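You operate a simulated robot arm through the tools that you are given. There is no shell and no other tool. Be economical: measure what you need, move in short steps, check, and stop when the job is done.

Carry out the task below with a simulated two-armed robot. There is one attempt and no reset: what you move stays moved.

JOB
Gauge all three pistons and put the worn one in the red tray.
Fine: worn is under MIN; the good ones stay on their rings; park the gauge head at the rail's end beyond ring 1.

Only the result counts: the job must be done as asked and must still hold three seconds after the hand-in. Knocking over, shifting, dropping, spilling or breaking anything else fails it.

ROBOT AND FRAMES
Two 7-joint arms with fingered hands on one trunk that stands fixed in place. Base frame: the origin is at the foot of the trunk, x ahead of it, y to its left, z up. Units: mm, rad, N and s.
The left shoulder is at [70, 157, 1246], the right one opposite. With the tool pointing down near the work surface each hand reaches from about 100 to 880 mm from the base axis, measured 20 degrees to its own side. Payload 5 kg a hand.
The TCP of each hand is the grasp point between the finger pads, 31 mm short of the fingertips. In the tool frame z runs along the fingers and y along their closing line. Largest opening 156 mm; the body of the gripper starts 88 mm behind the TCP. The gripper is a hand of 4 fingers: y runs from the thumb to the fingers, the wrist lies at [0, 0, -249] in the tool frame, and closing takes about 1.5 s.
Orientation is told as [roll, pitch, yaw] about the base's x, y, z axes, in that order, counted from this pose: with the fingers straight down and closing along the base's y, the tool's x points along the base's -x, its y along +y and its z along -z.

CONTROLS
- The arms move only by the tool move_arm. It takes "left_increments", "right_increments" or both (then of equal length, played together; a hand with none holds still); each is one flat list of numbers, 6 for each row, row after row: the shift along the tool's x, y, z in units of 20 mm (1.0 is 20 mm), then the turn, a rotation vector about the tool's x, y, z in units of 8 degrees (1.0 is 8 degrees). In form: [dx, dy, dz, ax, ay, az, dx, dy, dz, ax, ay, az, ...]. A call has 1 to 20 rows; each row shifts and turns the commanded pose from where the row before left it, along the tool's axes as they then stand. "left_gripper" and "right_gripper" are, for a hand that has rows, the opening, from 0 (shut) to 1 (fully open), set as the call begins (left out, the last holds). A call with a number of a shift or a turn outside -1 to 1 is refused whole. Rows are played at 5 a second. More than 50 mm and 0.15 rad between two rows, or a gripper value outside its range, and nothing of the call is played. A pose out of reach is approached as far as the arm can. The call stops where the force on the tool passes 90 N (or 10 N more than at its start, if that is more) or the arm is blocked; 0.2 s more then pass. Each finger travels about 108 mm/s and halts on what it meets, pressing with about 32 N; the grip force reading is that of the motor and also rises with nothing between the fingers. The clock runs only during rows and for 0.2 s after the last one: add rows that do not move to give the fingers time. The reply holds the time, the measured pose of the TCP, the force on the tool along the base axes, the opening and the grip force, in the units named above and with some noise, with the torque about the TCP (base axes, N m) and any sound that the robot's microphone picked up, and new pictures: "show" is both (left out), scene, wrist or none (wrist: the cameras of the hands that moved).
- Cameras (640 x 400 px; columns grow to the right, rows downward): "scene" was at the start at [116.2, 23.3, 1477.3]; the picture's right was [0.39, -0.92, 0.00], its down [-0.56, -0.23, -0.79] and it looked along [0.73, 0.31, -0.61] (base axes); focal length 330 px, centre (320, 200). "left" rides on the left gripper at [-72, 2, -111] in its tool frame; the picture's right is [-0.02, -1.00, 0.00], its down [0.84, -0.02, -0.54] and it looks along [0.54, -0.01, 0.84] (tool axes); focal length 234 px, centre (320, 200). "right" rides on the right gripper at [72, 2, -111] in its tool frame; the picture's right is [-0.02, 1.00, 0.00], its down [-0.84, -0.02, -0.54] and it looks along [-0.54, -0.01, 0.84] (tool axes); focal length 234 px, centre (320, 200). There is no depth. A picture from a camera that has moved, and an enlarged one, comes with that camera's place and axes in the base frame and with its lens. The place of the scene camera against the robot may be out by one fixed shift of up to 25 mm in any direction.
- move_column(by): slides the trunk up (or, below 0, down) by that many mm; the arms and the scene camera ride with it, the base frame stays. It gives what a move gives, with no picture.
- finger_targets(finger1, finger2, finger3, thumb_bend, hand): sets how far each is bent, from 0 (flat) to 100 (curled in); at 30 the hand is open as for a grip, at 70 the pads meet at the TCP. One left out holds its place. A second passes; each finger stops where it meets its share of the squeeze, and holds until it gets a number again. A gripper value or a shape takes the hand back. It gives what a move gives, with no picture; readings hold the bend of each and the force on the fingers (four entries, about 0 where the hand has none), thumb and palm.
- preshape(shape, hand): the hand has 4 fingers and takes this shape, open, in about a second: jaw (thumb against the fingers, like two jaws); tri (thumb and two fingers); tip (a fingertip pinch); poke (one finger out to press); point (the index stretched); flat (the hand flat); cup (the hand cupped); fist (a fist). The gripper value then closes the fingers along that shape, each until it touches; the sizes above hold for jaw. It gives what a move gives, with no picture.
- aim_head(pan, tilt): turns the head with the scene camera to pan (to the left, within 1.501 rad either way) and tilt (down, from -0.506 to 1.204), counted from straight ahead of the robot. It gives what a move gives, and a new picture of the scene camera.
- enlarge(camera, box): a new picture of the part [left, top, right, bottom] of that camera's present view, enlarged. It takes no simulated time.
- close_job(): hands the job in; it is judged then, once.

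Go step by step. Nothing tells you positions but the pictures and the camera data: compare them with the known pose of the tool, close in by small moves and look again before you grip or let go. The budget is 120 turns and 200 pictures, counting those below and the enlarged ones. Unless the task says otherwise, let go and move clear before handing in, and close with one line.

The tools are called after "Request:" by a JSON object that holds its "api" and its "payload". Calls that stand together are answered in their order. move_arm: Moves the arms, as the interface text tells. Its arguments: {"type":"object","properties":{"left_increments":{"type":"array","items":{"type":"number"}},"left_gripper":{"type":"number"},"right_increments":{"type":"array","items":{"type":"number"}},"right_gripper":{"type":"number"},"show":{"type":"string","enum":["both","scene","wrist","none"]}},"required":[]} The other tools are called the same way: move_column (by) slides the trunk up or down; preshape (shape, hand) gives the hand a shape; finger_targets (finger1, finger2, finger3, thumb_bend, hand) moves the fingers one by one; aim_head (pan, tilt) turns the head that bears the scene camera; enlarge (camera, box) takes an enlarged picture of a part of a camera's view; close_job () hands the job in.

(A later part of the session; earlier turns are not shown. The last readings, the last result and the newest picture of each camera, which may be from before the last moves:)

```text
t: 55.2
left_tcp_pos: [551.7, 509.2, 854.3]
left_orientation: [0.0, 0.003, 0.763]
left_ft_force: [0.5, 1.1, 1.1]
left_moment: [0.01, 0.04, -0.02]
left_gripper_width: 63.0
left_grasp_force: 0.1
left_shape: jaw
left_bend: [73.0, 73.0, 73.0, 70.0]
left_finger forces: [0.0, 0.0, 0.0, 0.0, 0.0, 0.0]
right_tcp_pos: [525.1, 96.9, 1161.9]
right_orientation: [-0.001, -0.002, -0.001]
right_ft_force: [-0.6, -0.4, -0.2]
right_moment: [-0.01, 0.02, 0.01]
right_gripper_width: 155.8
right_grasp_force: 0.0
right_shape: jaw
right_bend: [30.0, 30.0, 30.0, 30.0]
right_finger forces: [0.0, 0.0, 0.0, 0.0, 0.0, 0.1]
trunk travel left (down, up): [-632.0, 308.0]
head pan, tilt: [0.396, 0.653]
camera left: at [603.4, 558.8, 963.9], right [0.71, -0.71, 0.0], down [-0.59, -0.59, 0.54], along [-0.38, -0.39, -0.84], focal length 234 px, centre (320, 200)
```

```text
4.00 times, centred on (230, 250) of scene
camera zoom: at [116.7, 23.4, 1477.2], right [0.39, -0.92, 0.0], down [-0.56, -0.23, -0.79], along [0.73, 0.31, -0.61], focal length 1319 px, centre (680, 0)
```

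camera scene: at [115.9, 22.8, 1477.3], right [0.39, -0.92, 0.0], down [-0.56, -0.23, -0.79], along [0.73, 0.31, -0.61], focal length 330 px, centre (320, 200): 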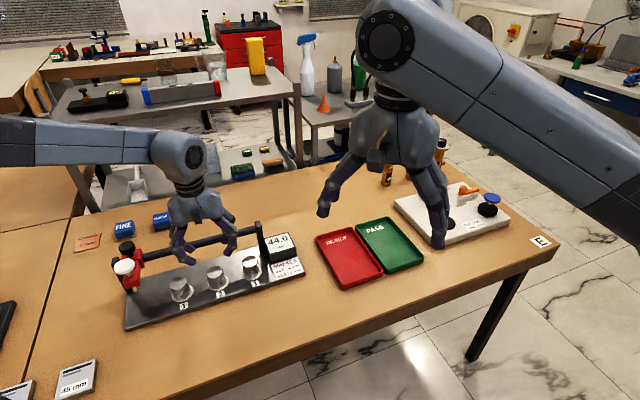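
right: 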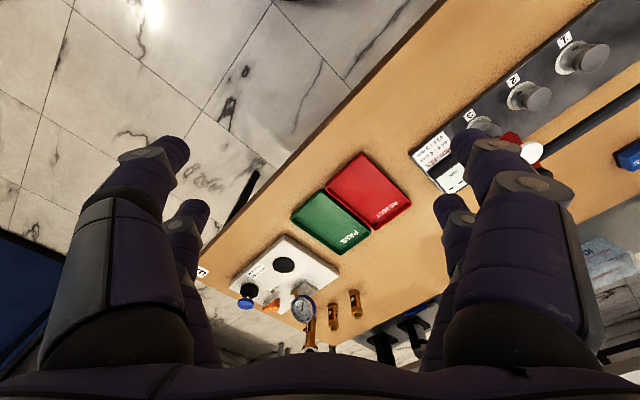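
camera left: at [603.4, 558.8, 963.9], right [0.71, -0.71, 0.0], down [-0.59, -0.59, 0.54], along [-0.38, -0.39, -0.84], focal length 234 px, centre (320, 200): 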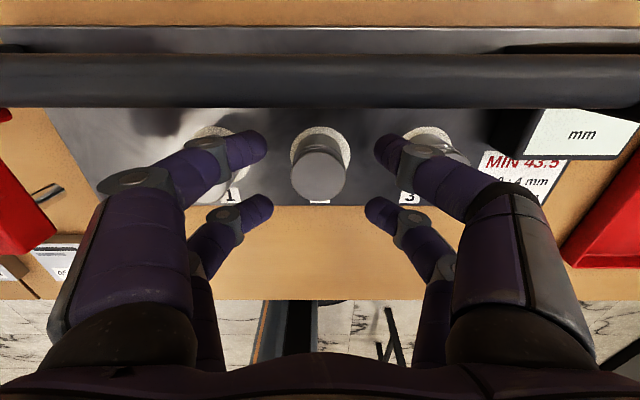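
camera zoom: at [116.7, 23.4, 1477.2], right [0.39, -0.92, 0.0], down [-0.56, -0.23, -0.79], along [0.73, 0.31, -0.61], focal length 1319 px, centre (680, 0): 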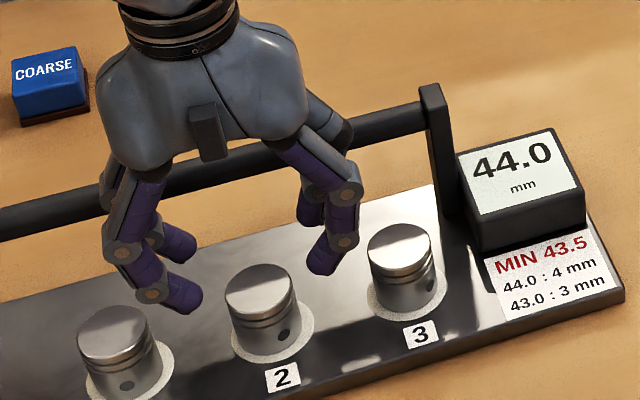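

The depth estimate is ambiguous, so I'll zoom the wrist view to measure the piston accurately.

Request:
{"api": "enlarge", "payload": {"camera": "left", "box": [240, 110, 400, 210]}}

```text
4.00 times, centred on (320, 160) of left
camera zoom: at [603.4, 558.8, 963.9], right [0.71, -0.71, 0.0], down [-0.59, -0.59, 0.54], along [-0.38, -0.39, -0.84], focal length 937 px, centre (320, 360)
```

zoom: 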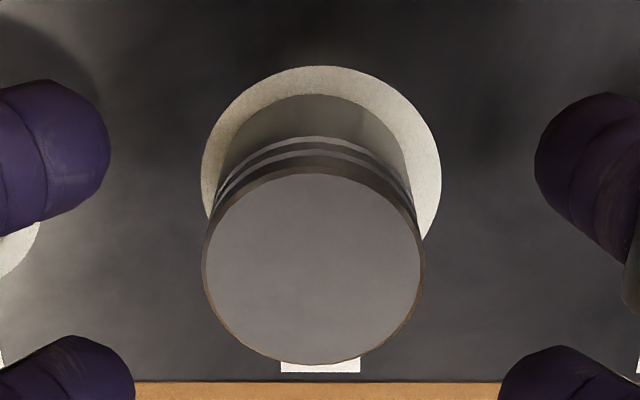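

The piston top is near z 800, and the piston sits at about +12 mm in tool x. I'll correct that and lower partway.

Request:
{"api": "move_arm", "payload": {"left_increments": [0.6, 0.08, 0, 0, 0, 0, 0, 0, 0.5, 0, 0, 0, 0, 0, 0.5, 0, 0, 0], "show": "wrist"}}

Request:
{"api": "enlarge", "payload": {"camera": "scene", "box": [150, 200, 310, 300]}}

```text
t: 56.0
left_tcp_pos: [542.0, 500.1, 832.2]
left_orientation: [0.0, 0.0, 0.765]
left_ft_force: [-0.4, -0.2, -0.4]
left_moment: [0.03, -0.01, 0.01]
left_gripper_width: 62.7
left_grasp_force: 0.1
left_shape: jaw
left_bend: [73.0, 73.0, 73.0, 70.0]
left_finger forces: [0.0, 0.1, 0.1, 0.0, 0.1, 0.0]
right_tcp_pos: [525.5, 96.5, 1161.4]
right_orientation: [0.0, -0.001, -0.001]
right_ft_force: [0.3, -0.9, -0.1]
right_moment: [-0.04, 0.0, 0.0]
right_gripper_width: 155.8
right_grasp_force: 0.0
right_shape: jaw
right_bend: [30.0, 30.0, 30.0, 30.0]
right_finger forces: [0.0, 0.0, 0.0, 0.1, 0.0, 0.1]
trunk travel left (down, up): [-632.0, 308.0]
head pan, tilt: [0.396, 0.653]
camera left: at [593.7, 551.0, 943.9], right [0.71, -0.71, 0.0], down [-0.59, -0.59, 0.54], along [-0.38, -0.39, -0.84], focal length 234 px, centre (320, 200)
```

left: 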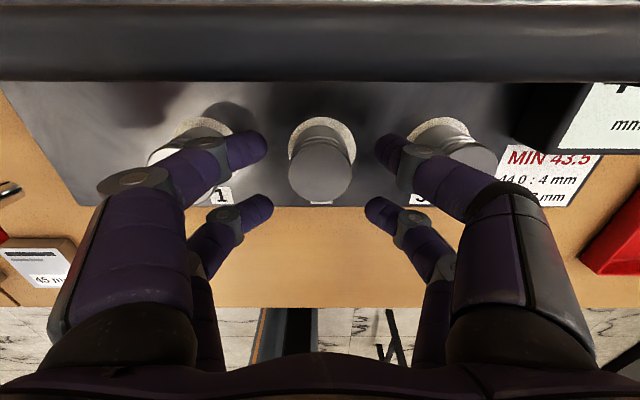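

```text
4.00 times, centred on (230, 250) of scene
camera zoom: at [116.4, 23.3, 1477.2], right [0.39, -0.92, 0.0], down [-0.56, -0.23, -0.79], along [0.73, 0.31, -0.61], focal length 1319 px, centre (680, 0)
```

zoom: 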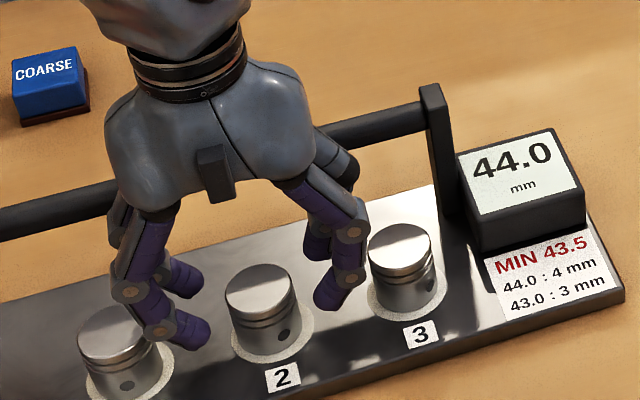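

The middle finger segments will pass close to the neighbours' tops, so I'll narrow the opening to about 53 mm. Then I'll lower to TCP 812 in small steps.

Request:
{"api": "move_arm", "payload": {"left_increments": [0, 0, 0, 0, 0, 0, 0, 0, 0, 0, 0, 0, 0, 0, 0.25, 0, 0, 0, 0, 0, 0.25, 0, 0, 0, 0, 0, 0.25, 0, 0, 0, 0, 0, 0.2, 0, 0, 0], "left_gripper": 0.34, "show": "wrist"}}

Request:
{"api": "enlarge", "payload": {"camera": "left", "box": [160, 80, 480, 280]}}

Request:
{"api": "enlarge", "payload": {"camera": "scene", "box": [150, 200, 310, 300]}}

```text
t: 57.4
left_tcp_pos: [543.3, 500.5, 814.7]
left_orientation: [0.001, 0.0, 0.764]
left_ft_force: [0.7, 0.6, 0.2]
left_moment: [-0.03, 0.02, 0.02]
left_gripper_width: 53.2
left_grasp_force: 0.0
left_shape: jaw
left_bend: [73.0, 73.0, 73.0, 70.0]
left_finger forces: [0.1, 0.0, 0.0, 0.1, 0.0, 0.1]
right_tcp_pos: [525.8, 97.9, 1161.5]
right_orientation: [0.002, -0.001, 0.0]
right_ft_force: [-0.8, 0.0, 0.2]
right_moment: [0.01, 0.02, 0.04]
right_gripper_width: 155.8
right_grasp_force: 0.0
right_shape: jaw
right_bend: [30.0, 30.0, 30.0, 30.0]
right_finger forces: [0.0, 0.0, 0.0, 0.0, 0.1, 0.0]
trunk travel left (down, up): [-632.0, 308.0]
head pan, tilt: [0.396, 0.653]
camera left: at [593.7, 551.1, 925.3], right [0.71, -0.71, 0.0], down [-0.59, -0.59, 0.54], along [-0.38, -0.39, -0.84], focal length 234 px, centre (320, 200)
```

left: 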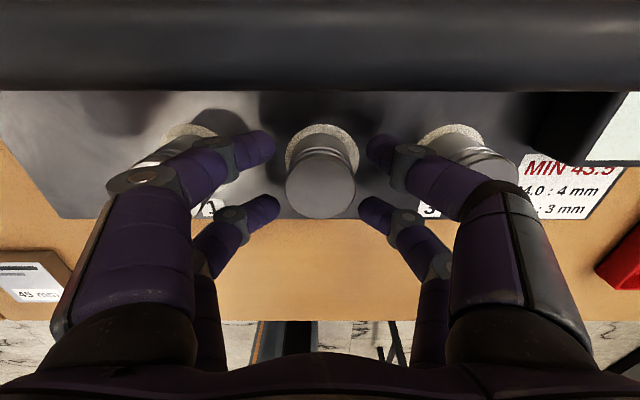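

```text
2.00 times, centred on (320, 180) of left
camera zoom: at [593.7, 551.1, 925.3], right [0.71, -0.71, 0.0], down [-0.59, -0.59, 0.54], along [-0.38, -0.39, -0.84], focal length 468 px, centre (320, 240)
```

zoom: 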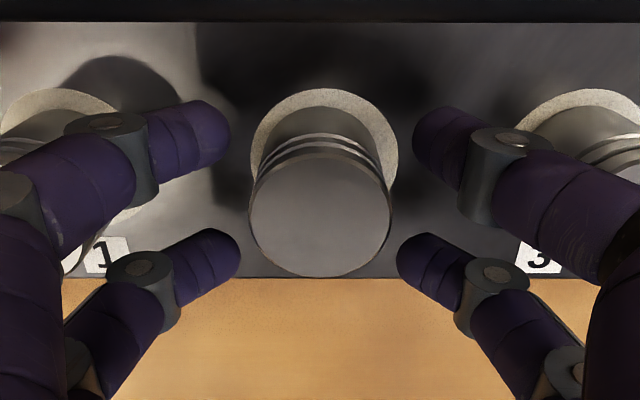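

```text
4.00 times, centred on (230, 250) of scene
camera zoom: at [116.4, 23.2, 1477.2], right [0.39, -0.92, 0.0], down [-0.56, -0.23, -0.79], along [0.73, 0.31, -0.61], focal length 1319 px, centre (680, 0)
```

zoom: 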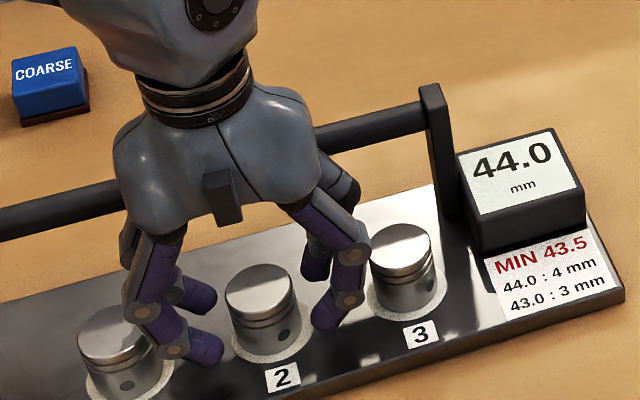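

The piston is centred with its top at z 800. I'll narrow a bit more for neighbour clearance, lower another 8 mm, then close.

Request:
{"api": "move_arm", "payload": {"left_increments": [0, 0, 0, 0, 0, 0, 0, 0, 0, 0, 0, 0, 0, 0, 0.15, 0, 0, 0, 0, 0, 0.15, 0, 0, 0, 0, 0, 0.1, 0, 0, 0], "left_gripper": 0.31, "show": "none"}}

Request:
{"api": "move_arm", "payload": {"left_increments": [0, 0, 0, 0, 0, 0, 0, 0, 0, 0, 0, 0, 0, 0, 0, 0, 0, 0, 0, 0, 0, 0, 0, 0, 0, 0, 0, 0, 0, 0, 0, 0, 0, 0, 0, 0], "left_gripper": 0.0, "show": "wrist"}}

Request:
{"api": "enlarge", "payload": {"camera": "scene", "box": [150, 200, 310, 300]}}

```text
t: 58.6
left_tcp_pos: [543.3, 499.4, 805.9]
left_orientation: [0.0, -0.001, 0.765]
left_ft_force: [0.2, -1.1, 0.3]
left_moment: [0.02, 0.04, -0.01]
left_gripper_width: 48.9
left_grasp_force: 0.0
left_shape: jaw
left_bend: [73.0, 73.0, 73.0, 70.0]
left_finger forces: [0.0, 0.0, 0.0, 0.1, 0.1, 0.0]
right_tcp_pos: [526.0, 96.1, 1161.3]
right_orientation: [0.001, -0.001, 0.0]
right_ft_force: [-0.5, 0.1, -0.2]
right_moment: [0.02, -0.02, 0.04]
right_gripper_width: 156.0
right_grasp_force: 0.1
right_shape: jaw
right_bend: [30.0, 30.0, 30.0, 30.0]
right_finger forces: [0.1, 0.1, 0.0, 0.0, 0.0, 0.0]
trunk travel left (down, up): [-632.0, 308.0]
head pan, tilt: [0.396, 0.653]
```

```text
t: 60.0
left_tcp_pos: [543.4, 500.3, 806.0]
left_orientation: [0.001, 0.001, 0.762]
left_ft_force: [-0.5, -0.5, -1.2]
left_moment: [-0.01, -0.01, -0.01]
left_gripper_width: 14.6
left_grasp_force: 32.5
left_shape: jaw
left_bend: [73.0, 72.0, 72.0, 70.0]
left_finger forces: [29.0, 27.7, 0.1, 0.0, 31.5, 0.0]
right_tcp_pos: [526.0, 96.0, 1161.3]
right_orientation: [0.0, -0.002, 0.0]
right_ft_force: [0.5, -0.3, -1.7]
right_moment: [0.0, 0.03, -0.01]
right_gripper_width: 155.9
right_grasp_force: 0.0
right_shape: jaw
right_bend: [30.0, 30.0, 30.0, 30.0]
right_finger forces: [0.0, 0.0, 0.0, 0.0, 0.0, 0.0]
trunk travel left (down, up): [-632.0, 308.0]
head pan, tilt: [0.396, 0.653]
camera left: at [593.5, 551.1, 917.3], right [0.71, -0.71, 0.0], down [-0.59, -0.59, 0.54], along [-0.38, -0.39, -0.84], focal length 234 px, centre (320, 200)
```

left: 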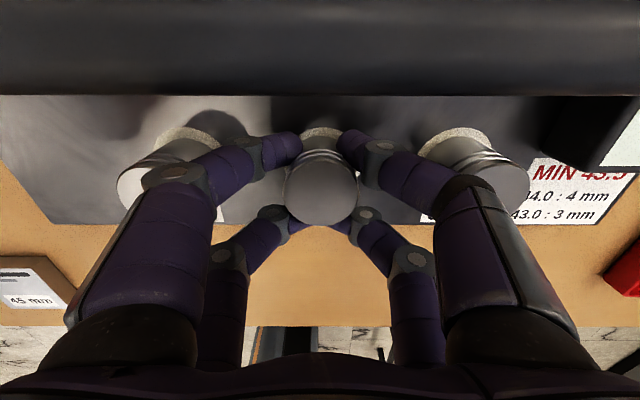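

```text
4.00 times, centred on (230, 250) of scene
camera zoom: at [116.3, 23.2, 1477.2], right [0.39, -0.92, 0.0], down [-0.56, -0.23, -0.79], along [0.73, 0.31, -0.61], focal length 1319 px, centre (680, 0)
```

zoom: 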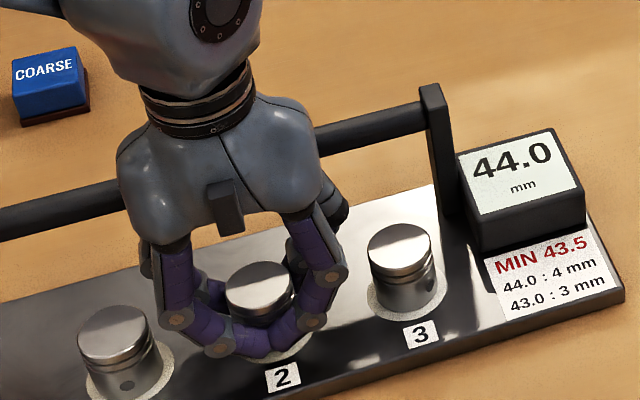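

The four fingers cage the piston with about 30 N. I'll lift a little and check.

Request:
{"api": "move_arm", "payload": {"left_increments": [0, 0, -0.2, 0, 0, 0, 0, 0, -0.4, 0, 0, 0, 0, 0, -0.6, 0, 0, 0], "show": "wrist"}}

Request:
{"api": "enlarge", "payload": {"camera": "scene", "box": [150, 200, 310, 300]}}

```text
t: 60.8
left_tcp_pos: [541.4, 501.3, 830.5]
left_orientation: [-0.001, -0.001, 0.763]
left_ft_force: [0.5, -0.6, -0.4]
left_moment: [-0.01, 0.0, 0.02]
left_gripper_width: 14.5
left_grasp_force: 31.8
left_shape: jaw
left_bend: [73.0, 72.0, 72.0, 70.0]
left_finger forces: [29.2, 28.0, 0.1, 0.0, 31.5, 0.1]
right_tcp_pos: [525.5, 97.3, 1161.6]
right_orientation: [0.0, -0.001, -0.001]
right_ft_force: [-0.3, 0.3, -0.4]
right_moment: [0.0, -0.05, 0.0]
right_gripper_width: 155.8
right_grasp_force: 0.0
right_shape: jaw
right_bend: [30.0, 30.0, 30.0, 30.0]
right_finger forces: [0.1, 0.0, 0.1, 0.0, 0.0, 0.0]
trunk travel left (down, up): [-632.0, 308.0]
head pan, tilt: [0.396, 0.653]
camera left: at [592.9, 551.4, 941.7], right [0.71, -0.71, 0.0], down [-0.59, -0.59, 0.54], along [-0.38, -0.39, -0.84], focal length 234 px, centre (320, 200)
```

left: 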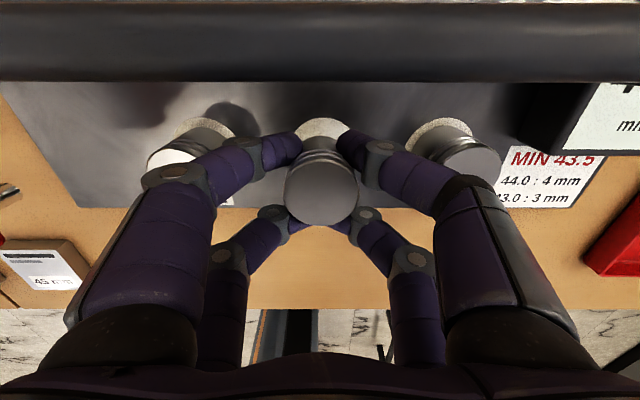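

```text
4.00 times, centred on (230, 250) of scene
camera zoom: at [115.9, 23.0, 1477.3], right [0.39, -0.92, 0.0], down [-0.56, -0.23, -0.79], along [0.73, 0.31, -0.61], focal length 1319 px, centre (680, 0)
```

zoom: 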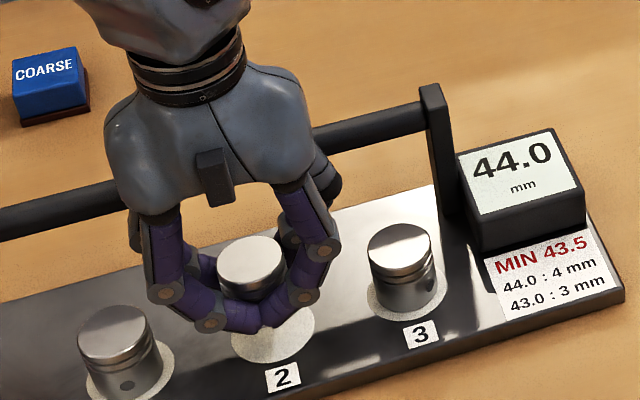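

The piston lifted cleanly. I'll raise it well clear and at the same time move the right arm aside to the right.

Request:
{"api": "move_arm", "payload": {"left_increments": [0, 0, -0.9, 0, 0, 0, 0, 0, -0.9, 0, 0, 0, 0, 0, -0.9, 0, 0, 0, 0, 0, -0.9, 0, 0, 0, 0, 0, -0.9, 0, 0, 0, 0, 0, -0.9, 0, 0, 0, 0, 0, -0.9, 0, 0, 0, 0, 0, 0, 0, 0, 0, 0, 0, 0, 0, 0, 0, 0, 0, 0, 0, 0, 0, 0, 0, 0, 0, 0, 0, 0, 0, 0, 0, 0, 0, 0, 0, 0, 0, 0, 0, 0, 0, 0, 0, 0, 0], "right_increments": [0, -1, 0, 0, 0, 0, 0, -1, 0, 0, 0, 0, 0, -1, 0, 0, 0, 0, 0, -1, 0, 0, 0, 0, 0, -1, 0, 0, 0, 0, 0, -1, 0, 0, 0, 0, 0, -1, 0, 0, 0, 0, 0, -1, 0, 0, 0, 0, 0, -1, 0, 0, 0, 0, 0, -1, 0, 0, 0, 0, 0, -1, 0, 0, 0, 0, 0, -1, 0, 0, 0, 0, 0, -1, 0, 0, 0, 0, 0, -1, 0, 0, 0, 0], "show": "scene"}}

Request:
{"api": "enlarge", "payload": {"camera": "left", "box": [0, 0, 640, 400]}}

```text
t: 63.8
left_tcp_pos: [542.3, 499.1, 956.2]
left_orientation: [0.0, -0.001, 0.763]
left_ft_force: [0.4, -0.1, -0.9]
left_moment: [0.02, 0.02, 0.0]
left_gripper_width: 14.4
left_grasp_force: 31.8
left_shape: jaw
left_bend: [73.0, 72.0, 72.0, 70.0]
left_finger forces: [29.8, 30.2, 0.0, 0.0, 31.9, 0.1]
right_tcp_pos: [526.5, -185.2, 1161.4]
right_orientation: [0.002, -0.001, -0.001]
right_ft_force: [-0.1, -0.3, 0.0]
right_moment: [-0.02, 0.02, 0.01]
right_gripper_width: 156.1
right_grasp_force: 0.0
right_shape: jaw
right_bend: [30.0, 30.0, 30.0, 30.0]
right_finger forces: [0.0, 0.1, 0.0, 0.0, 0.1, 0.0]
trunk travel left (down, up): [-632.0, 308.0]
head pan, tilt: [0.396, 0.653]
camera scene: at [116.0, 22.0, 1477.3], right [0.39, -0.92, 0.0], down [-0.56, -0.23, -0.79], along [0.73, 0.31, -0.61], focal length 330 px, centre (320, 200)
```

scene: 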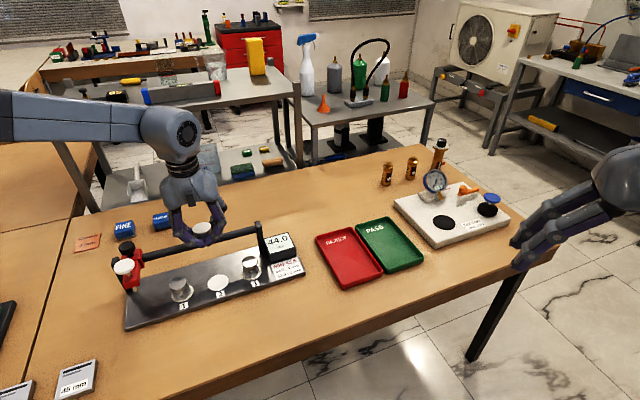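

```text
1.00 times, centred on (320, 200) of left (not enlarged: the box is as wide or as high as the picture)
camera zoom: at [593.4, 550.6, 1068.3], right [0.71, -0.71, 0.0], down [-0.59, -0.59, 0.54], along [-0.38, -0.39, -0.84], focal length 234 px, centre (320, 200)
```

zoom: 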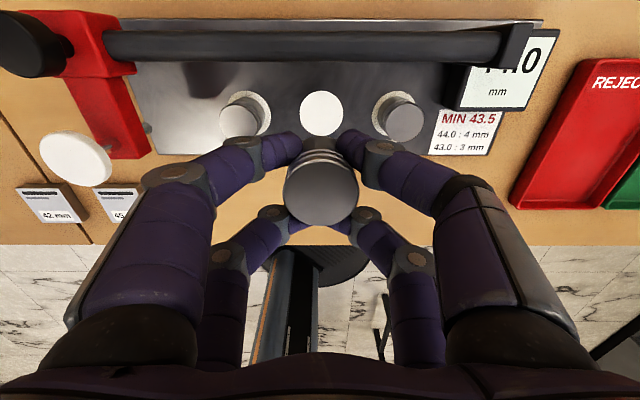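

Ring 2 is now empty and the piston is held. The red tray's centre is near (775, 207). I'll carry the piston there at height.

Request:
{"api": "move_arm", "payload": {"left_increments": [0.104, -0.925, 0, 0, 0, 0, 0.104, -0.925, 0, 0, 0, 0, 0.104, -0.925, 0, 0, 0, 0, 0.104, -0.925, 0, 0, 0, 0, 0.104, -0.925, 0, 0, 0, 0, 0.104, -0.925, 0, 0, 0, 0, 0.104, -0.925, 0, 0, 0, 0, 0.104, -0.925, 0, 0, 0, 0, 0.104, -0.925, 0, 0, 0, 0, 0.104, -0.925, 0, 0, 0, 0, 0.104, -0.925, 0, 0, 0, 0, 0.104, -0.925, 0, 0, 0, 0, 0.104, -0.925, 0, 0, 0, 0, 0.104, -0.925, 0, 0, 0, 0, 0.104, -0.925, 0, 0, 0, 0, 0.104, -0.925, 0, 0, 0, 0, 0.104, -0.925, 0, 0, 0, 0, 0.104, -0.925, 0, 0, 0, 0, 0.104, -0.925, 0, 0, 0, 0, 0.104, -0.925, 0, 0, 0, 0], "show": "both"}}

```text
t: 68.0
left_tcp_pos: [724.3, 227.2, 968.7]
left_orientation: [-0.002, -0.001, 0.762]
left_ft_force: [0.0, -0.3, -2.3]
left_moment: [0.0, 0.0, 0.0]
left_gripper_width: 14.3
left_grasp_force: 32.0
left_shape: jaw
left_bend: [73.0, 72.0, 72.0, 70.0]
left_finger forces: [30.6, 33.5, 0.0, 0.0, 32.0, 0.1]
left hand out of reach, approached as far as the arm can: row 17, 18, 19, 20
right_tcp_pos: [526.4, -186.0, 1161.8]
right_orientation: [0.0, -0.003, 0.001]
right_ft_force: [0.6, 0.0, -1.3]
right_moment: [-0.04, -0.01, -0.06]
right_gripper_width: 155.7
right_grasp_force: 0.0
right_shape: jaw
right_bend: [30.0, 30.0, 30.0, 30.0]
right_finger forces: [0.1, 0.1, 0.1, 0.0, 0.0, 0.1]
trunk travel left (down, up): [-632.0, 308.0]
head pan, tilt: [0.396, 0.653]
camera scene: at [116.3, 22.9, 1477.2], right [0.39, -0.92, 0.0], down [-0.56, -0.23, -0.79], along [0.73, 0.31, -0.61], focal length 330 px, centre (320, 200)
camera left: at [775.1, 279.8, 1080.8], right [0.71, -0.71, 0.0], down [-0.59, -0.59, 0.54], along [-0.38, -0.39, -0.84], focal length 234 px, centre (320, 200)
```

scene: 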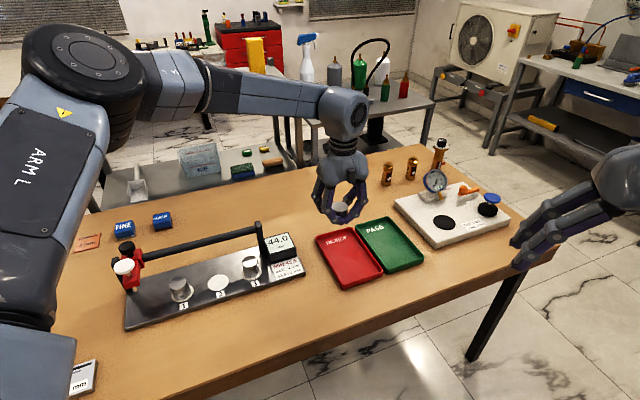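
left: 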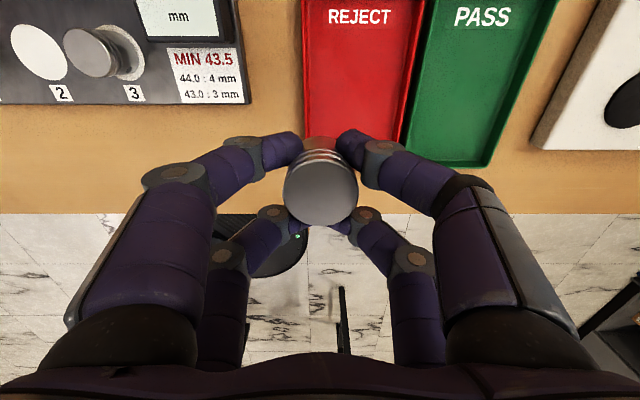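

At this yaw the arm stops short at (724, 227). I'll turn the wrist back toward yaw 0, which should extend the reach, and see where it settles.

Request:
{"api": "move_arm", "payload": {"left_increments": [0, 0, 0, 0, 0, 0.9, 0, 0, 0, 0, 0, 0.9, 0, 0, 0, 0, 0, 0.9, 0, 0, 0, 0, 0, 0.9, 0, 0, 0, 0, 0, 0.9, 0, 0, 0, 0, 0, 0.9, 0, 0, 0, 0, 0, 0], "show": "both"}}

```text
t: 69.6
left_tcp_pos: [724.9, 229.2, 970.3]
left_orientation: [0.0, 0.0, 0.006]
left_ft_force: [-0.3, 0.1, -1.5]
left_moment: [0.03, -0.02, -0.01]
left_gripper_width: 14.4
left_grasp_force: 32.1
left_shape: jaw
left_bend: [73.0, 72.0, 72.0, 70.0]
left_finger forces: [30.9, 33.7, 0.0, 0.0, 32.0, 0.0]
right_tcp_pos: [525.2, -185.0, 1162.3]
right_orientation: [-0.001, -0.003, 0.0]
right_ft_force: [-0.7, -0.2, 0.6]
right_moment: [-0.01, 0.01, 0.0]
right_gripper_width: 156.0
right_grasp_force: 0.0
right_shape: jaw
right_bend: [30.0, 30.0, 30.0, 30.0]
right_finger forces: [0.0, 0.1, 0.1, 0.1, 0.0, 0.0]
trunk travel left (down, up): [-632.0, 308.0]
head pan, tilt: [0.396, 0.653]
camera scene: at [116.4, 22.9, 1477.2], right [0.39, -0.92, 0.0], down [-0.56, -0.23, -0.79], along [0.73, 0.31, -0.61], focal length 330 px, centre (320, 200)
camera left: at [796.1, 231.3, 1081.5], right [0.03, -1.0, 0.0], down [-0.84, -0.03, 0.54], along [-0.54, -0.02, -0.84], focal length 234 px, centre (320, 200)
```

scene: 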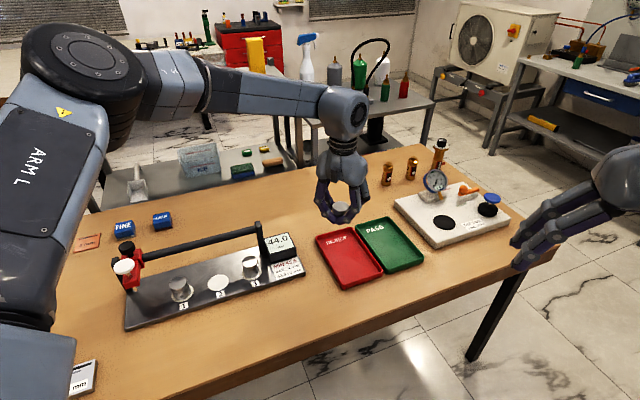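
left: 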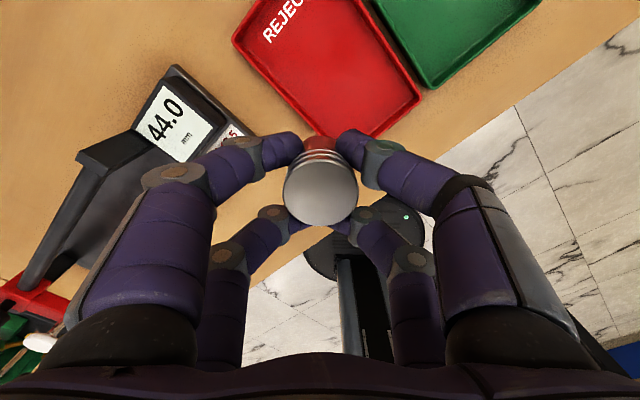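

Yaw isn't the limit; it seems to be the height. I'm already above the tray's rig-side edge, so I'll lower and try moving about 40 mm toward the tray's middle.

Request:
{"api": "move_arm", "payload": {"left_increments": [0, 0, 0.8, 0, 0, 0, 0, 0, 0.8, 0, 0, 0, 0, 0, 0.8, 0, 0, 0, -0.5, -0.4, 0, 0, 0, 0, -0.5, -0.4, 0, 0, 0, 0, -0.5, -0.4, 0, 0, 0, 0, 0, 0, 0, 0, 0, 0], "show": "both"}}

```text
t: 71.2
left_tcp_pos: [712.0, 226.8, 939.3]
left_orientation: [-0.001, -0.003, 0.011]
left_ft_force: [1.1, -0.2, -0.5]
left_moment: [0.04, -0.02, -0.02]
left_gripper_width: 14.4
left_grasp_force: 31.9
left_shape: jaw
left_bend: [73.0, 72.0, 72.0, 70.0]
left_finger forces: [31.0, 34.5, 0.0, 0.0, 32.2, 0.0]
left hand out of reach, approached as far as the arm can: row 1, 2, 3, 4, 5, 6
right_tcp_pos: [526.9, -185.6, 1160.9]
right_orientation: [0.0, -0.001, -0.001]
right_ft_force: [0.2, -0.4, 1.1]
right_moment: [0.03, 0.01, 0.01]
right_gripper_width: 155.6
right_grasp_force: 0.0
right_shape: jaw
right_bend: [30.0, 30.0, 30.0, 30.0]
right_finger forces: [0.1, 0.0, 0.0, 0.0, 0.0, 0.1]
trunk travel left (down, up): [-632.0, 308.0]
head pan, tilt: [0.396, 0.653]
camera scene: at [116.3, 22.7, 1477.3], right [0.39, -0.92, 0.0], down [-0.56, -0.23, -0.79], along [0.73, 0.31, -0.61], focal length 330 px, centre (320, 200)
camera left: at [783.8, 230.2, 1050.8], right [0.03, -1.0, 0.0], down [-0.84, -0.03, 0.54], along [-0.54, -0.02, -0.84], focal length 234 px, centre (320, 200)
```

scene: 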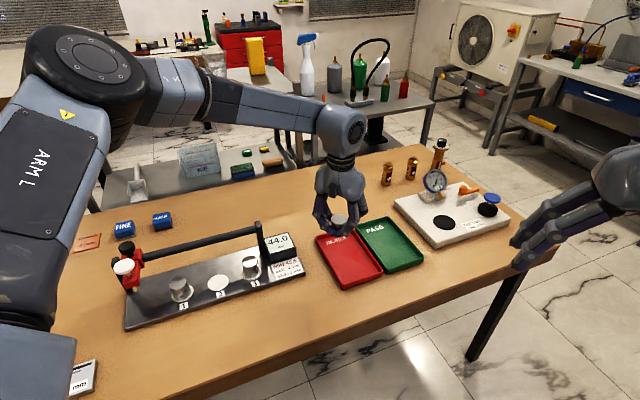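
left: 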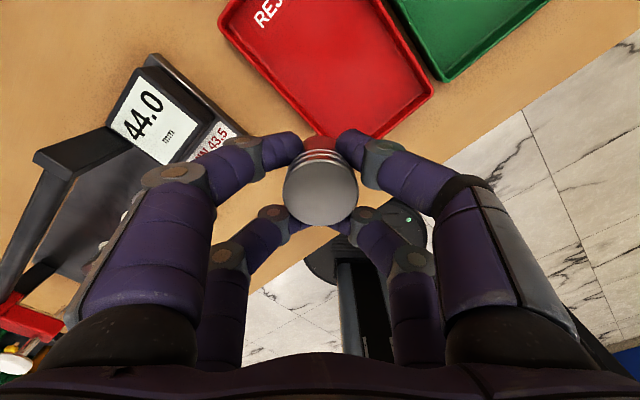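

Reach shrinks as the hand goes lower relative to the shoulder, so the trunk needs to come down. I'll first raise the hand about 200 mm and extend there, to check it can reach over the tray's middle.

Request:
{"api": "move_arm", "payload": {"left_increments": [0, 0, -1, 0, 0, 0, 0, 0, -1, 0, 0, 0, 0, 0, -1, 0, 0, 0, 0, 0, -1, 0, 0, 0, 0, 0, -1, 0, 0, 0, 0, 0, -1, 0, 0, 0, 0, 0, -1, 0, 0, 0, 0, 0, -1, 0, 0, 0, 0, 0, -1, 0, 0, 0, 0, 0, -1, 0, 0, 0, -0.75, -0.4, 0, 0, 0, 0, -0.75, -0.4, 0, 0, 0, 0, -0.75, -0.4, 0, 0, 0, 0, 0, 0, 0, 0, 0, 0], "show": "scene"}}

```text
t: 74.2
left_tcp_pos: [739.1, 212.4, 1138.3]
left_orientation: [0.0, -0.002, 0.01]
left_ft_force: [0.1, -0.7, -1.0]
left_moment: [-0.02, 0.01, -0.03]
left_gripper_width: 13.9
left_grasp_force: 31.7
left_shape: jaw
left_bend: [73.0, 72.0, 72.0, 70.0]
left_finger forces: [32.3, 37.4, 0.0, 0.0, 32.7, 0.0]
left hand out of reach, approached as far as the arm can: row 13
right_tcp_pos: [527.1, -184.4, 1161.5]
right_orientation: [-0.002, -0.001, 0.001]
right_ft_force: [0.0, -0.3, 0.2]
right_moment: [0.01, 0.02, 0.04]
right_gripper_width: 155.6
right_grasp_force: 0.0
right_shape: jaw
right_bend: [30.0, 30.0, 30.0, 30.0]
right_finger forces: [0.0, 0.1, 0.0, 0.1, 0.0, 0.1]
trunk travel left (down, up): [-632.0, 308.0]
head pan, tilt: [0.396, 0.653]
camera scene: at [117.1, 22.7, 1477.2], right [0.39, -0.92, 0.0], down [-0.56, -0.23, -0.79], along [0.73, 0.31, -0.61], focal length 330 px, centre (320, 200)
```

scene: 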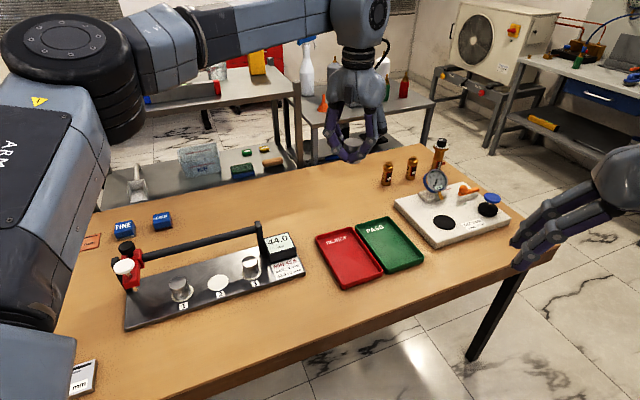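

At this relative height it reaches (739, 212), which is over the tray. I'll shift in −y to get further inside the tray, then lower the trunk in steps.

Request:
{"api": "move_arm", "payload": {"left_increments": [0, -0.6, 0, 0, 0, 0, 0, -0.6, 0, 0, 0, 0, 0, -0.6, 0, 0, 0, 0, 0, 0, 0, 0, 0, 0], "show": "none"}}

Request:
{"api": "move_column", "payload": {"by": -150}}

Request:
{"api": "enlarge", "payload": {"camera": "scene", "box": [0, 0, 640, 400]}}

Request:
{"api": "enlarge", "payload": {"camera": "left", "box": [0, 0, 640, 400]}}

```text
t: 75.2
left_tcp_pos: [724.0, 186.2, 1137.8]
left_orientation: [0.0, -0.002, 0.008]
left_ft_force: [-0.4, 0.6, -0.7]
left_moment: [0.02, 0.04, 0.01]
left_gripper_width: 14.1
left_grasp_force: 31.9
left_shape: jaw
left_bend: [73.0, 72.0, 72.0, 70.0]
left_finger forces: [32.2, 37.6, 0.1, 0.0, 32.7, 0.1]
left hand out of reach, approached as far as the arm can: row 1, 2, 3
right_tcp_pos: [526.6, -183.9, 1162.6]
right_orientation: [-0.001, -0.002, 0.001]
right_ft_force: [-0.4, -0.6, -0.4]
right_moment: [0.0, 0.0, -0.02]
right_gripper_width: 155.7
right_grasp_force: 0.0
right_shape: jaw
right_bend: [30.0, 30.0, 30.0, 30.0]
right_finger forces: [0.1, 0.0, 0.0, 0.0, 0.1, 0.0]
trunk travel left (down, up): [-632.0, 308.0]
head pan, tilt: [0.396, 0.653]
```

```text
t: 77.0
left_tcp_pos: [724.9, 185.8, 987.9]
left_orientation: [0.0, -0.002, 0.009]
left_ft_force: [-0.9, -0.6, -0.4]
left_moment: [-0.01, -0.02, -0.02]
left_gripper_width: 14.0
left_grasp_force: 31.9
left_shape: jaw
left_bend: [73.0, 72.0, 72.0, 70.0]
left_finger forces: [32.2, 37.6, 0.1, 0.1, 32.7, 0.0]
right_tcp_pos: [524.7, -184.4, 1012.8]
right_orientation: [0.0, -0.001, 0.001]
right_ft_force: [0.0, -0.1, -0.3]
right_moment: [0.0, -0.03, 0.0]
right_gripper_width: 155.9
right_grasp_force: 0.1
right_shape: jaw
right_bend: [30.0, 30.0, 30.0, 30.0]
right_finger forces: [0.1, 0.1, 0.1, 0.0, 0.1, 0.1]
trunk travel left (down, up): [-482.0, 458.0]
head pan, tilt: [0.396, 0.653]
```

```text
1.00 times, centred on (320, 200) of scene (not enlarged: the box is as wide or as high as the picture)
camera zoom: at [116.1, 22.8, 1327.3], right [0.39, -0.92, 0.0], down [-0.56, -0.23, -0.79], along [0.73, 0.31, -0.61], focal length 330 px, centre (320, 200)
```

zoom: 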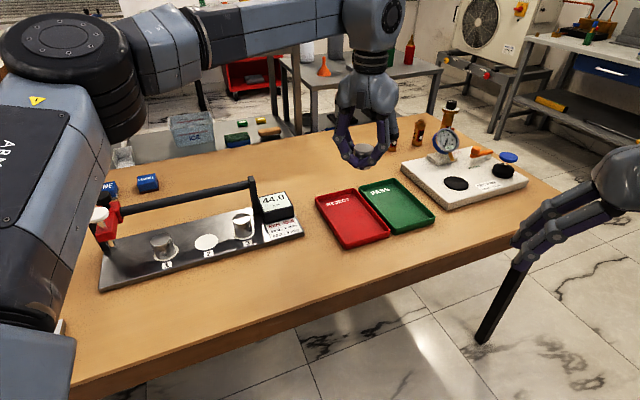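

```text
1.00 times, centred on (320, 200) of left (not enlarged: the box is as wide or as high as the picture)
camera zoom: at [796.4, 188.0, 1100.2], right [0.03, -1.0, 0.0], down [-0.84, -0.03, 0.54], along [-0.54, -0.02, -0.84], focal length 234 px, centre (320, 200)
```

zoom: 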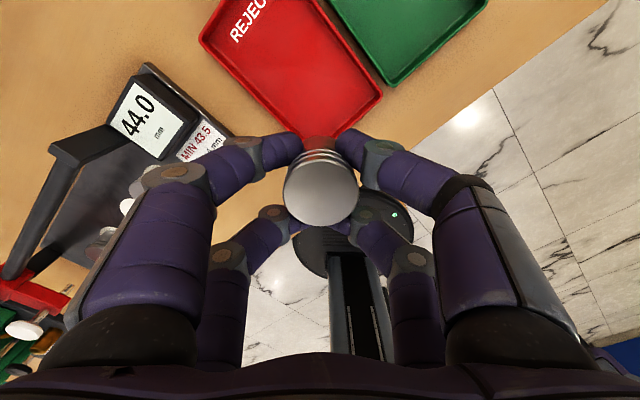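

The piston is over the tray, about 39 mm inside its left edge and 50 mm inside its near edge. I'll turn the hand so the fingers open along the tray's long axis, and try to reach a bit further in.

Request:
{"api": "move_arm", "payload": {"left_increments": [0, 0, -0.8, 0, 0, 0.87, 0, 0, -0.8, 0, 0, 0.87, 0, 0, -0.8, 0, 0, 0.87, 0, 0, 0, 0, 0, 0.87, 0, 0, 0, 0, 0, 0.87, 0, 0, 0, 0, 0, 0.87, -0.35, 0.1, 0, 0, 0, 0, -0.35, 0.1, 0, 0, 0, 0, 0, 0, 0, 0, 0, 0], "show": "both"}}

```text
t: 79.0
left_tcp_pos: [720.3, 189.5, 1035.9]
left_orientation: [-0.002, -0.003, -0.72]
left_ft_force: [-0.3, -0.8, -0.5]
left_moment: [0.03, -0.01, -0.01]
left_gripper_width: 13.9
left_grasp_force: 31.9
left_shape: jaw
left_bend: [73.0, 72.0, 72.0, 70.0]
left_finger forces: [32.4, 37.9, 0.0, 0.1, 32.7, 0.0]
left hand out of reach, approached as far as the arm can: row 3, 7, 8
right_tcp_pos: [526.1, -184.3, 1010.8]
right_orientation: [-0.001, -0.002, -0.002]
right_ft_force: [0.2, 0.0, 0.1]
right_moment: [0.0, 0.0, 0.0]
right_gripper_width: 155.9
right_grasp_force: 0.1
right_shape: jaw
right_bend: [30.0, 30.0, 30.0, 30.0]
right_finger forces: [0.0, 0.0, 0.0, 0.0, 0.0, 0.0]
trunk travel left (down, up): [-482.0, 458.0]
head pan, tilt: [0.396, 0.653]
camera scene: at [116.4, 22.8, 1327.2], right [0.39, -0.92, 0.0], down [-0.56, -0.23, -0.79], along [0.73, 0.31, -0.61], focal length 330 px, centre (320, 200)
camera left: at [775.3, 142.3, 1146.9], right [-0.64, -0.77, 0.0], down [-0.65, 0.54, 0.54], along [-0.42, 0.35, -0.84], focal length 234 px, centre (320, 200)
```

scene: 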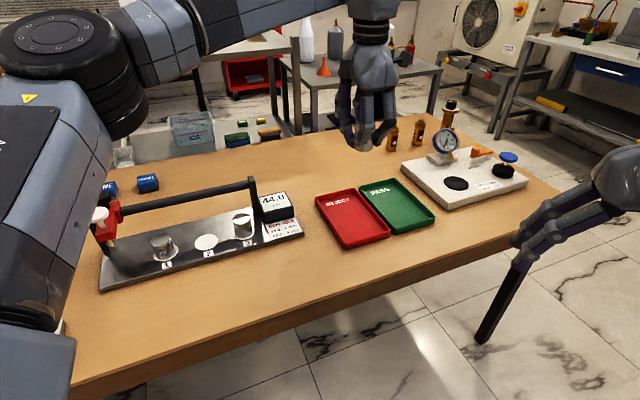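
left: 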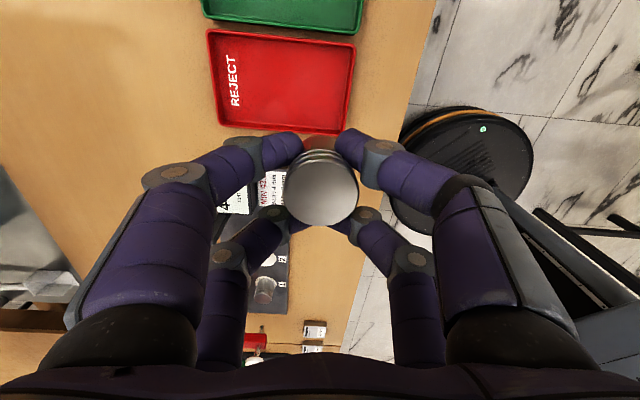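

The piston is still 40–47 mm inside the tray's left edge, which is enough. I'll lower the trunk so the piston hovers above the tray, then check.

Request:
{"api": "move_column", "payload": {"by": -175}}

Request:
{"api": "enlarge", "payload": {"camera": "left", "box": [0, 0, 640, 400]}}

Request:
{"api": "enlarge", "payload": {"camera": "scene", "box": [0, 0, 640, 400]}}

```text
t: 80.9
left_tcp_pos: [719.8, 188.7, 860.6]
left_orientation: [0.001, -0.004, -0.718]
left_ft_force: [-0.7, -0.1, -0.6]
left_moment: [-0.01, 0.01, -0.01]
left_gripper_width: 14.0
left_grasp_force: 31.7
left_shape: jaw
left_bend: [73.0, 72.0, 72.0, 70.0]
left_finger forces: [32.3, 38.0, 0.0, 0.0, 32.7, 0.1]
right_tcp_pos: [524.3, -183.3, 837.3]
right_orientation: [0.0, -0.001, 0.001]
right_ft_force: [-0.8, 0.4, 0.6]
right_moment: [0.01, -0.05, -0.04]
right_gripper_width: 156.1
right_grasp_force: 0.1
right_shape: jaw
right_bend: [30.0, 30.0, 30.0, 30.0]
right_finger forces: [0.1, 0.1, 0.0, 0.0, 0.0, 0.1]
trunk travel left (down, up): [-307.0, 633.0]
head pan, tilt: [0.396, 0.653]
```

```text
1.00 times, centred on (320, 200) of left (not enlarged: the box is as wide or as high as the picture)
camera zoom: at [775.0, 142.3, 972.3], right [-0.64, -0.77, 0.0], down [-0.65, 0.54, 0.54], along [-0.42, 0.35, -0.84], focal length 234 px, centre (320, 200)
```

zoom: 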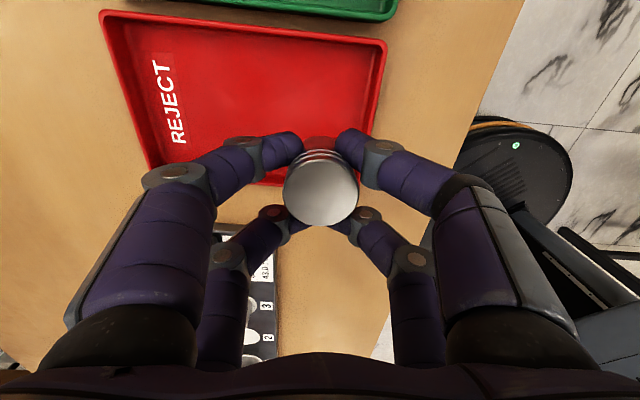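

```text
1.00 times, centred on (320, 200) of scene (not enlarged: the box is as wide or as high as the picture)
camera zoom: at [116.1, 22.8, 1152.3], right [0.39, -0.92, 0.0], down [-0.56, -0.23, -0.79], along [0.73, 0.31, -0.61], focal length 330 px, centre (320, 200)
```

zoom: 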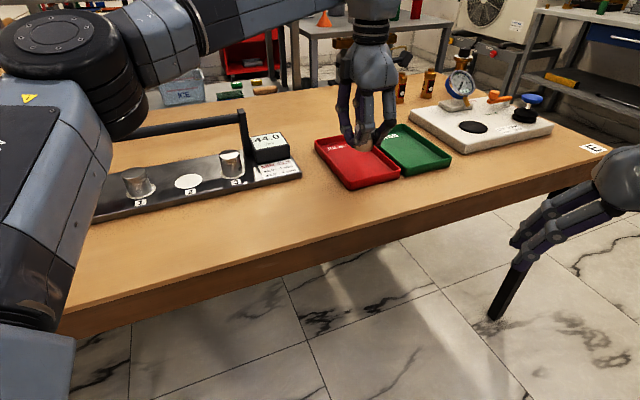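

By projection the landing spot is about 50 mm inside both edges. I'll lower the trunk most of the way.

Request:
{"api": "move_column", "payload": {"by": -45}}

Request:
{"api": "enlarge", "payload": {"camera": "scene", "box": [290, 60, 450, 220]}}

Request:
{"api": "enlarge", "payload": {"camera": "left", "box": [160, 60, 480, 260]}}

```text
t: 81.8
left_tcp_pos: [721.0, 187.8, 816.3]
left_orientation: [0.002, -0.002, -0.719]
left_ft_force: [0.7, -0.8, -0.2]
left_moment: [0.01, -0.01, -0.01]
left_gripper_width: 14.0
left_grasp_force: 32.2
left_shape: jaw
left_bend: [73.0, 72.0, 72.0, 70.0]
left_finger forces: [32.5, 38.0, 0.0, 0.1, 32.8, 0.1]
right_tcp_pos: [525.8, -185.6, 792.3]
right_orientation: [-0.001, 0.0, 0.001]
right_ft_force: [0.6, 0.1, -0.4]
right_moment: [-0.01, -0.02, -0.01]
right_gripper_width: 155.9
right_grasp_force: 0.0
right_shape: jaw
right_bend: [30.0, 30.0, 30.0, 30.0]
right_finger forces: [0.0, 0.1, 0.0, 0.1, 0.0, 0.0]
trunk travel left (down, up): [-262.0, 678.0]
head pan, tilt: [0.396, 0.653]
```

```text
2.50 times, centred on (370, 140) of scene
camera zoom: at [115.9, 22.8, 1107.3], right [0.39, -0.92, 0.0], down [-0.56, -0.23, -0.79], along [0.73, 0.31, -0.61], focal length 824 px, centre (195, 350)
```

zoom: 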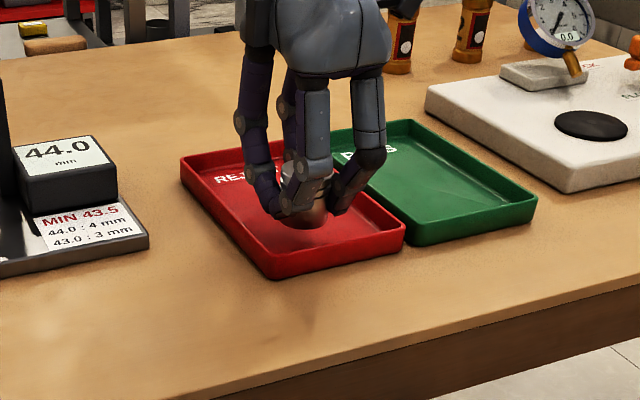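

```text
2.00 times, centred on (320, 160) of left
camera zoom: at [774.9, 142.3, 927.4], right [-0.64, -0.77, 0.0], down [-0.65, 0.54, 0.54], along [-0.42, 0.35, -0.84], focal length 468 px, centre (320, 280)
```

zoom: 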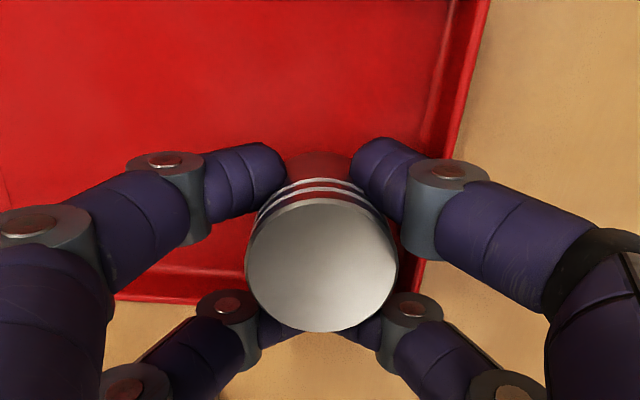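

The piston hangs just above the tray floor. I'll lower in 2 mm steps until it touches.

Request:
{"api": "move_arm", "payload": {"left_increments": [0, 0, 0.1, 0, 0, 0, 0, 0, 0.1, 0, 0, 0, 0, 0, 0.1, 0, 0, 0, 0, 0, 0.1, 0, 0, 0], "show": "none"}}

```text
t: 82.8
left_tcp_pos: [720.1, 189.3, 807.3]
left_orientation: [0.0, -0.001, -0.72]
left_ft_force: [-0.2, 0.6, -0.5]
left_moment: [-0.01, -0.01, -0.05]
left_gripper_width: 13.9
left_grasp_force: 31.6
left_shape: jaw
left_bend: [73.0, 72.0, 72.0, 70.0]
left_finger forces: [32.4, 38.2, 0.0, 0.1, 32.7, 0.0]
right_tcp_pos: [527.1, -184.3, 792.1]
right_orientation: [0.001, -0.002, 0.0]
right_ft_force: [0.7, 0.1, -0.6]
right_moment: [-0.01, -0.01, -0.01]
right_gripper_width: 155.8
right_grasp_force: 0.1
right_shape: jaw
right_bend: [30.0, 30.0, 30.0, 30.0]
right_finger forces: [0.0, 0.0, 0.0, 0.1, 0.1, 0.0]
trunk travel left (down, up): [-262.0, 678.0]
head pan, tilt: [0.396, 0.653]
```

Request:
{"api": "move_arm", "payload": {"left_increments": [0, 0, 0.1, 0, 0, 0, 0, 0, 0.1, 0, 0, 0, 0, 0, 0.1, 0, 0, 0], "show": "none"}}

Request:
{"api": "enlarge", "payload": {"camera": "scene", "box": [310, 80, 400, 180]}}

```text
t: 83.6
left_tcp_pos: [720.1, 188.4, 801.6]
left_orientation: [-0.002, -0.004, -0.718]
left_ft_force: [0.8, -0.2, -1.5]
left_moment: [0.02, 0.02, 0.0]
left_gripper_width: 14.2
left_grasp_force: 31.7
left_shape: jaw
left_bend: [73.0, 72.0, 72.0, 70.0]
left_finger forces: [32.5, 38.3, 0.0, 0.0, 32.8, 0.0]
right_tcp_pos: [525.1, -184.5, 791.5]
right_orientation: [0.0, -0.002, -0.001]
right_ft_force: [0.4, 1.3, -0.6]
right_moment: [-0.03, 0.01, -0.01]
right_gripper_width: 155.8
right_grasp_force: 0.1
right_shape: jaw
right_bend: [30.0, 30.0, 30.0, 30.0]
right_finger forces: [0.1, 0.1, 0.0, 0.0, 0.0, 0.1]
trunk travel left (down, up): [-262.0, 678.0]
head pan, tilt: [0.396, 0.653]
```

```text
4.00 times, centred on (355, 130) of scene
camera zoom: at [116.3, 22.8, 1107.2], right [0.39, -0.92, 0.0], down [-0.56, -0.23, -0.79], along [0.73, 0.31, -0.61], focal length 1319 px, centre (180, 480)
```

zoom: 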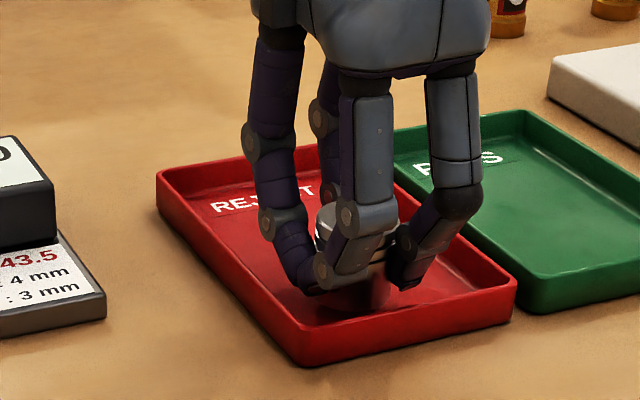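

Request:
{"api": "move_arm", "payload": {"left_increments": [0, 0, 0.1, 0, 0, 0, 0, 0, 0.1, 0, 0, 0], "show": "none"}}

```text
t: 84.2
left_tcp_pos: [720.1, 187.9, 797.3]
left_orientation: [0.0, -0.002, -0.717]
left_ft_force: [-1.0, -1.0, -1.1]
left_moment: [0.0, 0.0, 0.01]
left_gripper_width: 14.0
left_grasp_force: 32.1
left_shape: jaw
left_bend: [73.0, 72.0, 72.0, 70.0]
left_finger forces: [32.5, 38.4, 0.1, 0.0, 32.8, 0.0]
right_tcp_pos: [525.8, -183.9, 791.5]
right_orientation: [-0.001, -0.002, -0.002]
right_ft_force: [-0.3, 0.0, 0.2]
right_moment: [0.01, 0.0, -0.01]
right_gripper_width: 155.8
right_grasp_force: 0.1
right_shape: jaw
right_bend: [30.0, 30.0, 30.0, 30.0]
right_finger forces: [0.0, 0.1, 0.1, 0.0, 0.0, 0.1]
trunk travel left (down, up): [-262.0, 678.0]
head pan, tilt: [0.396, 0.653]
```

Request:
{"api": "move_arm", "payload": {"left_increments": [0, 0, 0.1, 0, 0, 0, 0, 0, 0.1, 0, 0, 0], "show": "none"}}

Request:
{"api": "enlarge", "payload": {"camera": "scene", "box": [310, 80, 400, 180]}}

```text
t: 84.8
left_tcp_pos: [719.8, 188.1, 793.5]
left_orientation: [0.003, -0.002, -0.719]
left_ft_force: [0.7, -0.1, 1.6]
left_moment: [-0.03, -0.03, 0.0]
left_gripper_width: 14.1
left_grasp_force: 31.6
left_shape: jaw
left_bend: [73.0, 72.0, 72.0, 70.0]
left_finger forces: [32.5, 38.8, 0.0, 0.0, 33.1, 0.0]
right_tcp_pos: [526.4, -183.9, 792.5]
right_orientation: [0.0, -0.002, 0.001]
right_ft_force: [0.2, 0.2, 0.1]
right_moment: [0.0, 0.04, -0.02]
right_gripper_width: 156.0
right_grasp_force: 0.1
right_shape: jaw
right_bend: [30.0, 30.0, 30.0, 30.0]
right_finger forces: [0.0, 0.0, 0.0, 0.0, 0.1, 0.1]
trunk travel left (down, up): [-262.0, 678.0]
head pan, tilt: [0.396, 0.653]
```

```text
4.00 times, centred on (355, 130) of scene
camera zoom: at [116.0, 22.8, 1107.3], right [0.39, -0.92, 0.0], down [-0.56, -0.23, -0.79], along [0.73, 0.31, -0.61], focal length 1319 px, centre (180, 480)
```

zoom: 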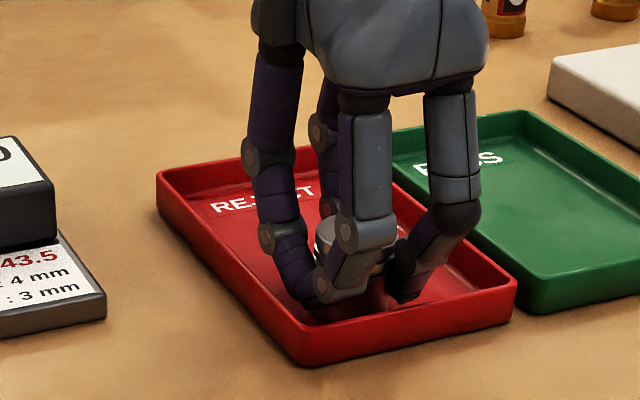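

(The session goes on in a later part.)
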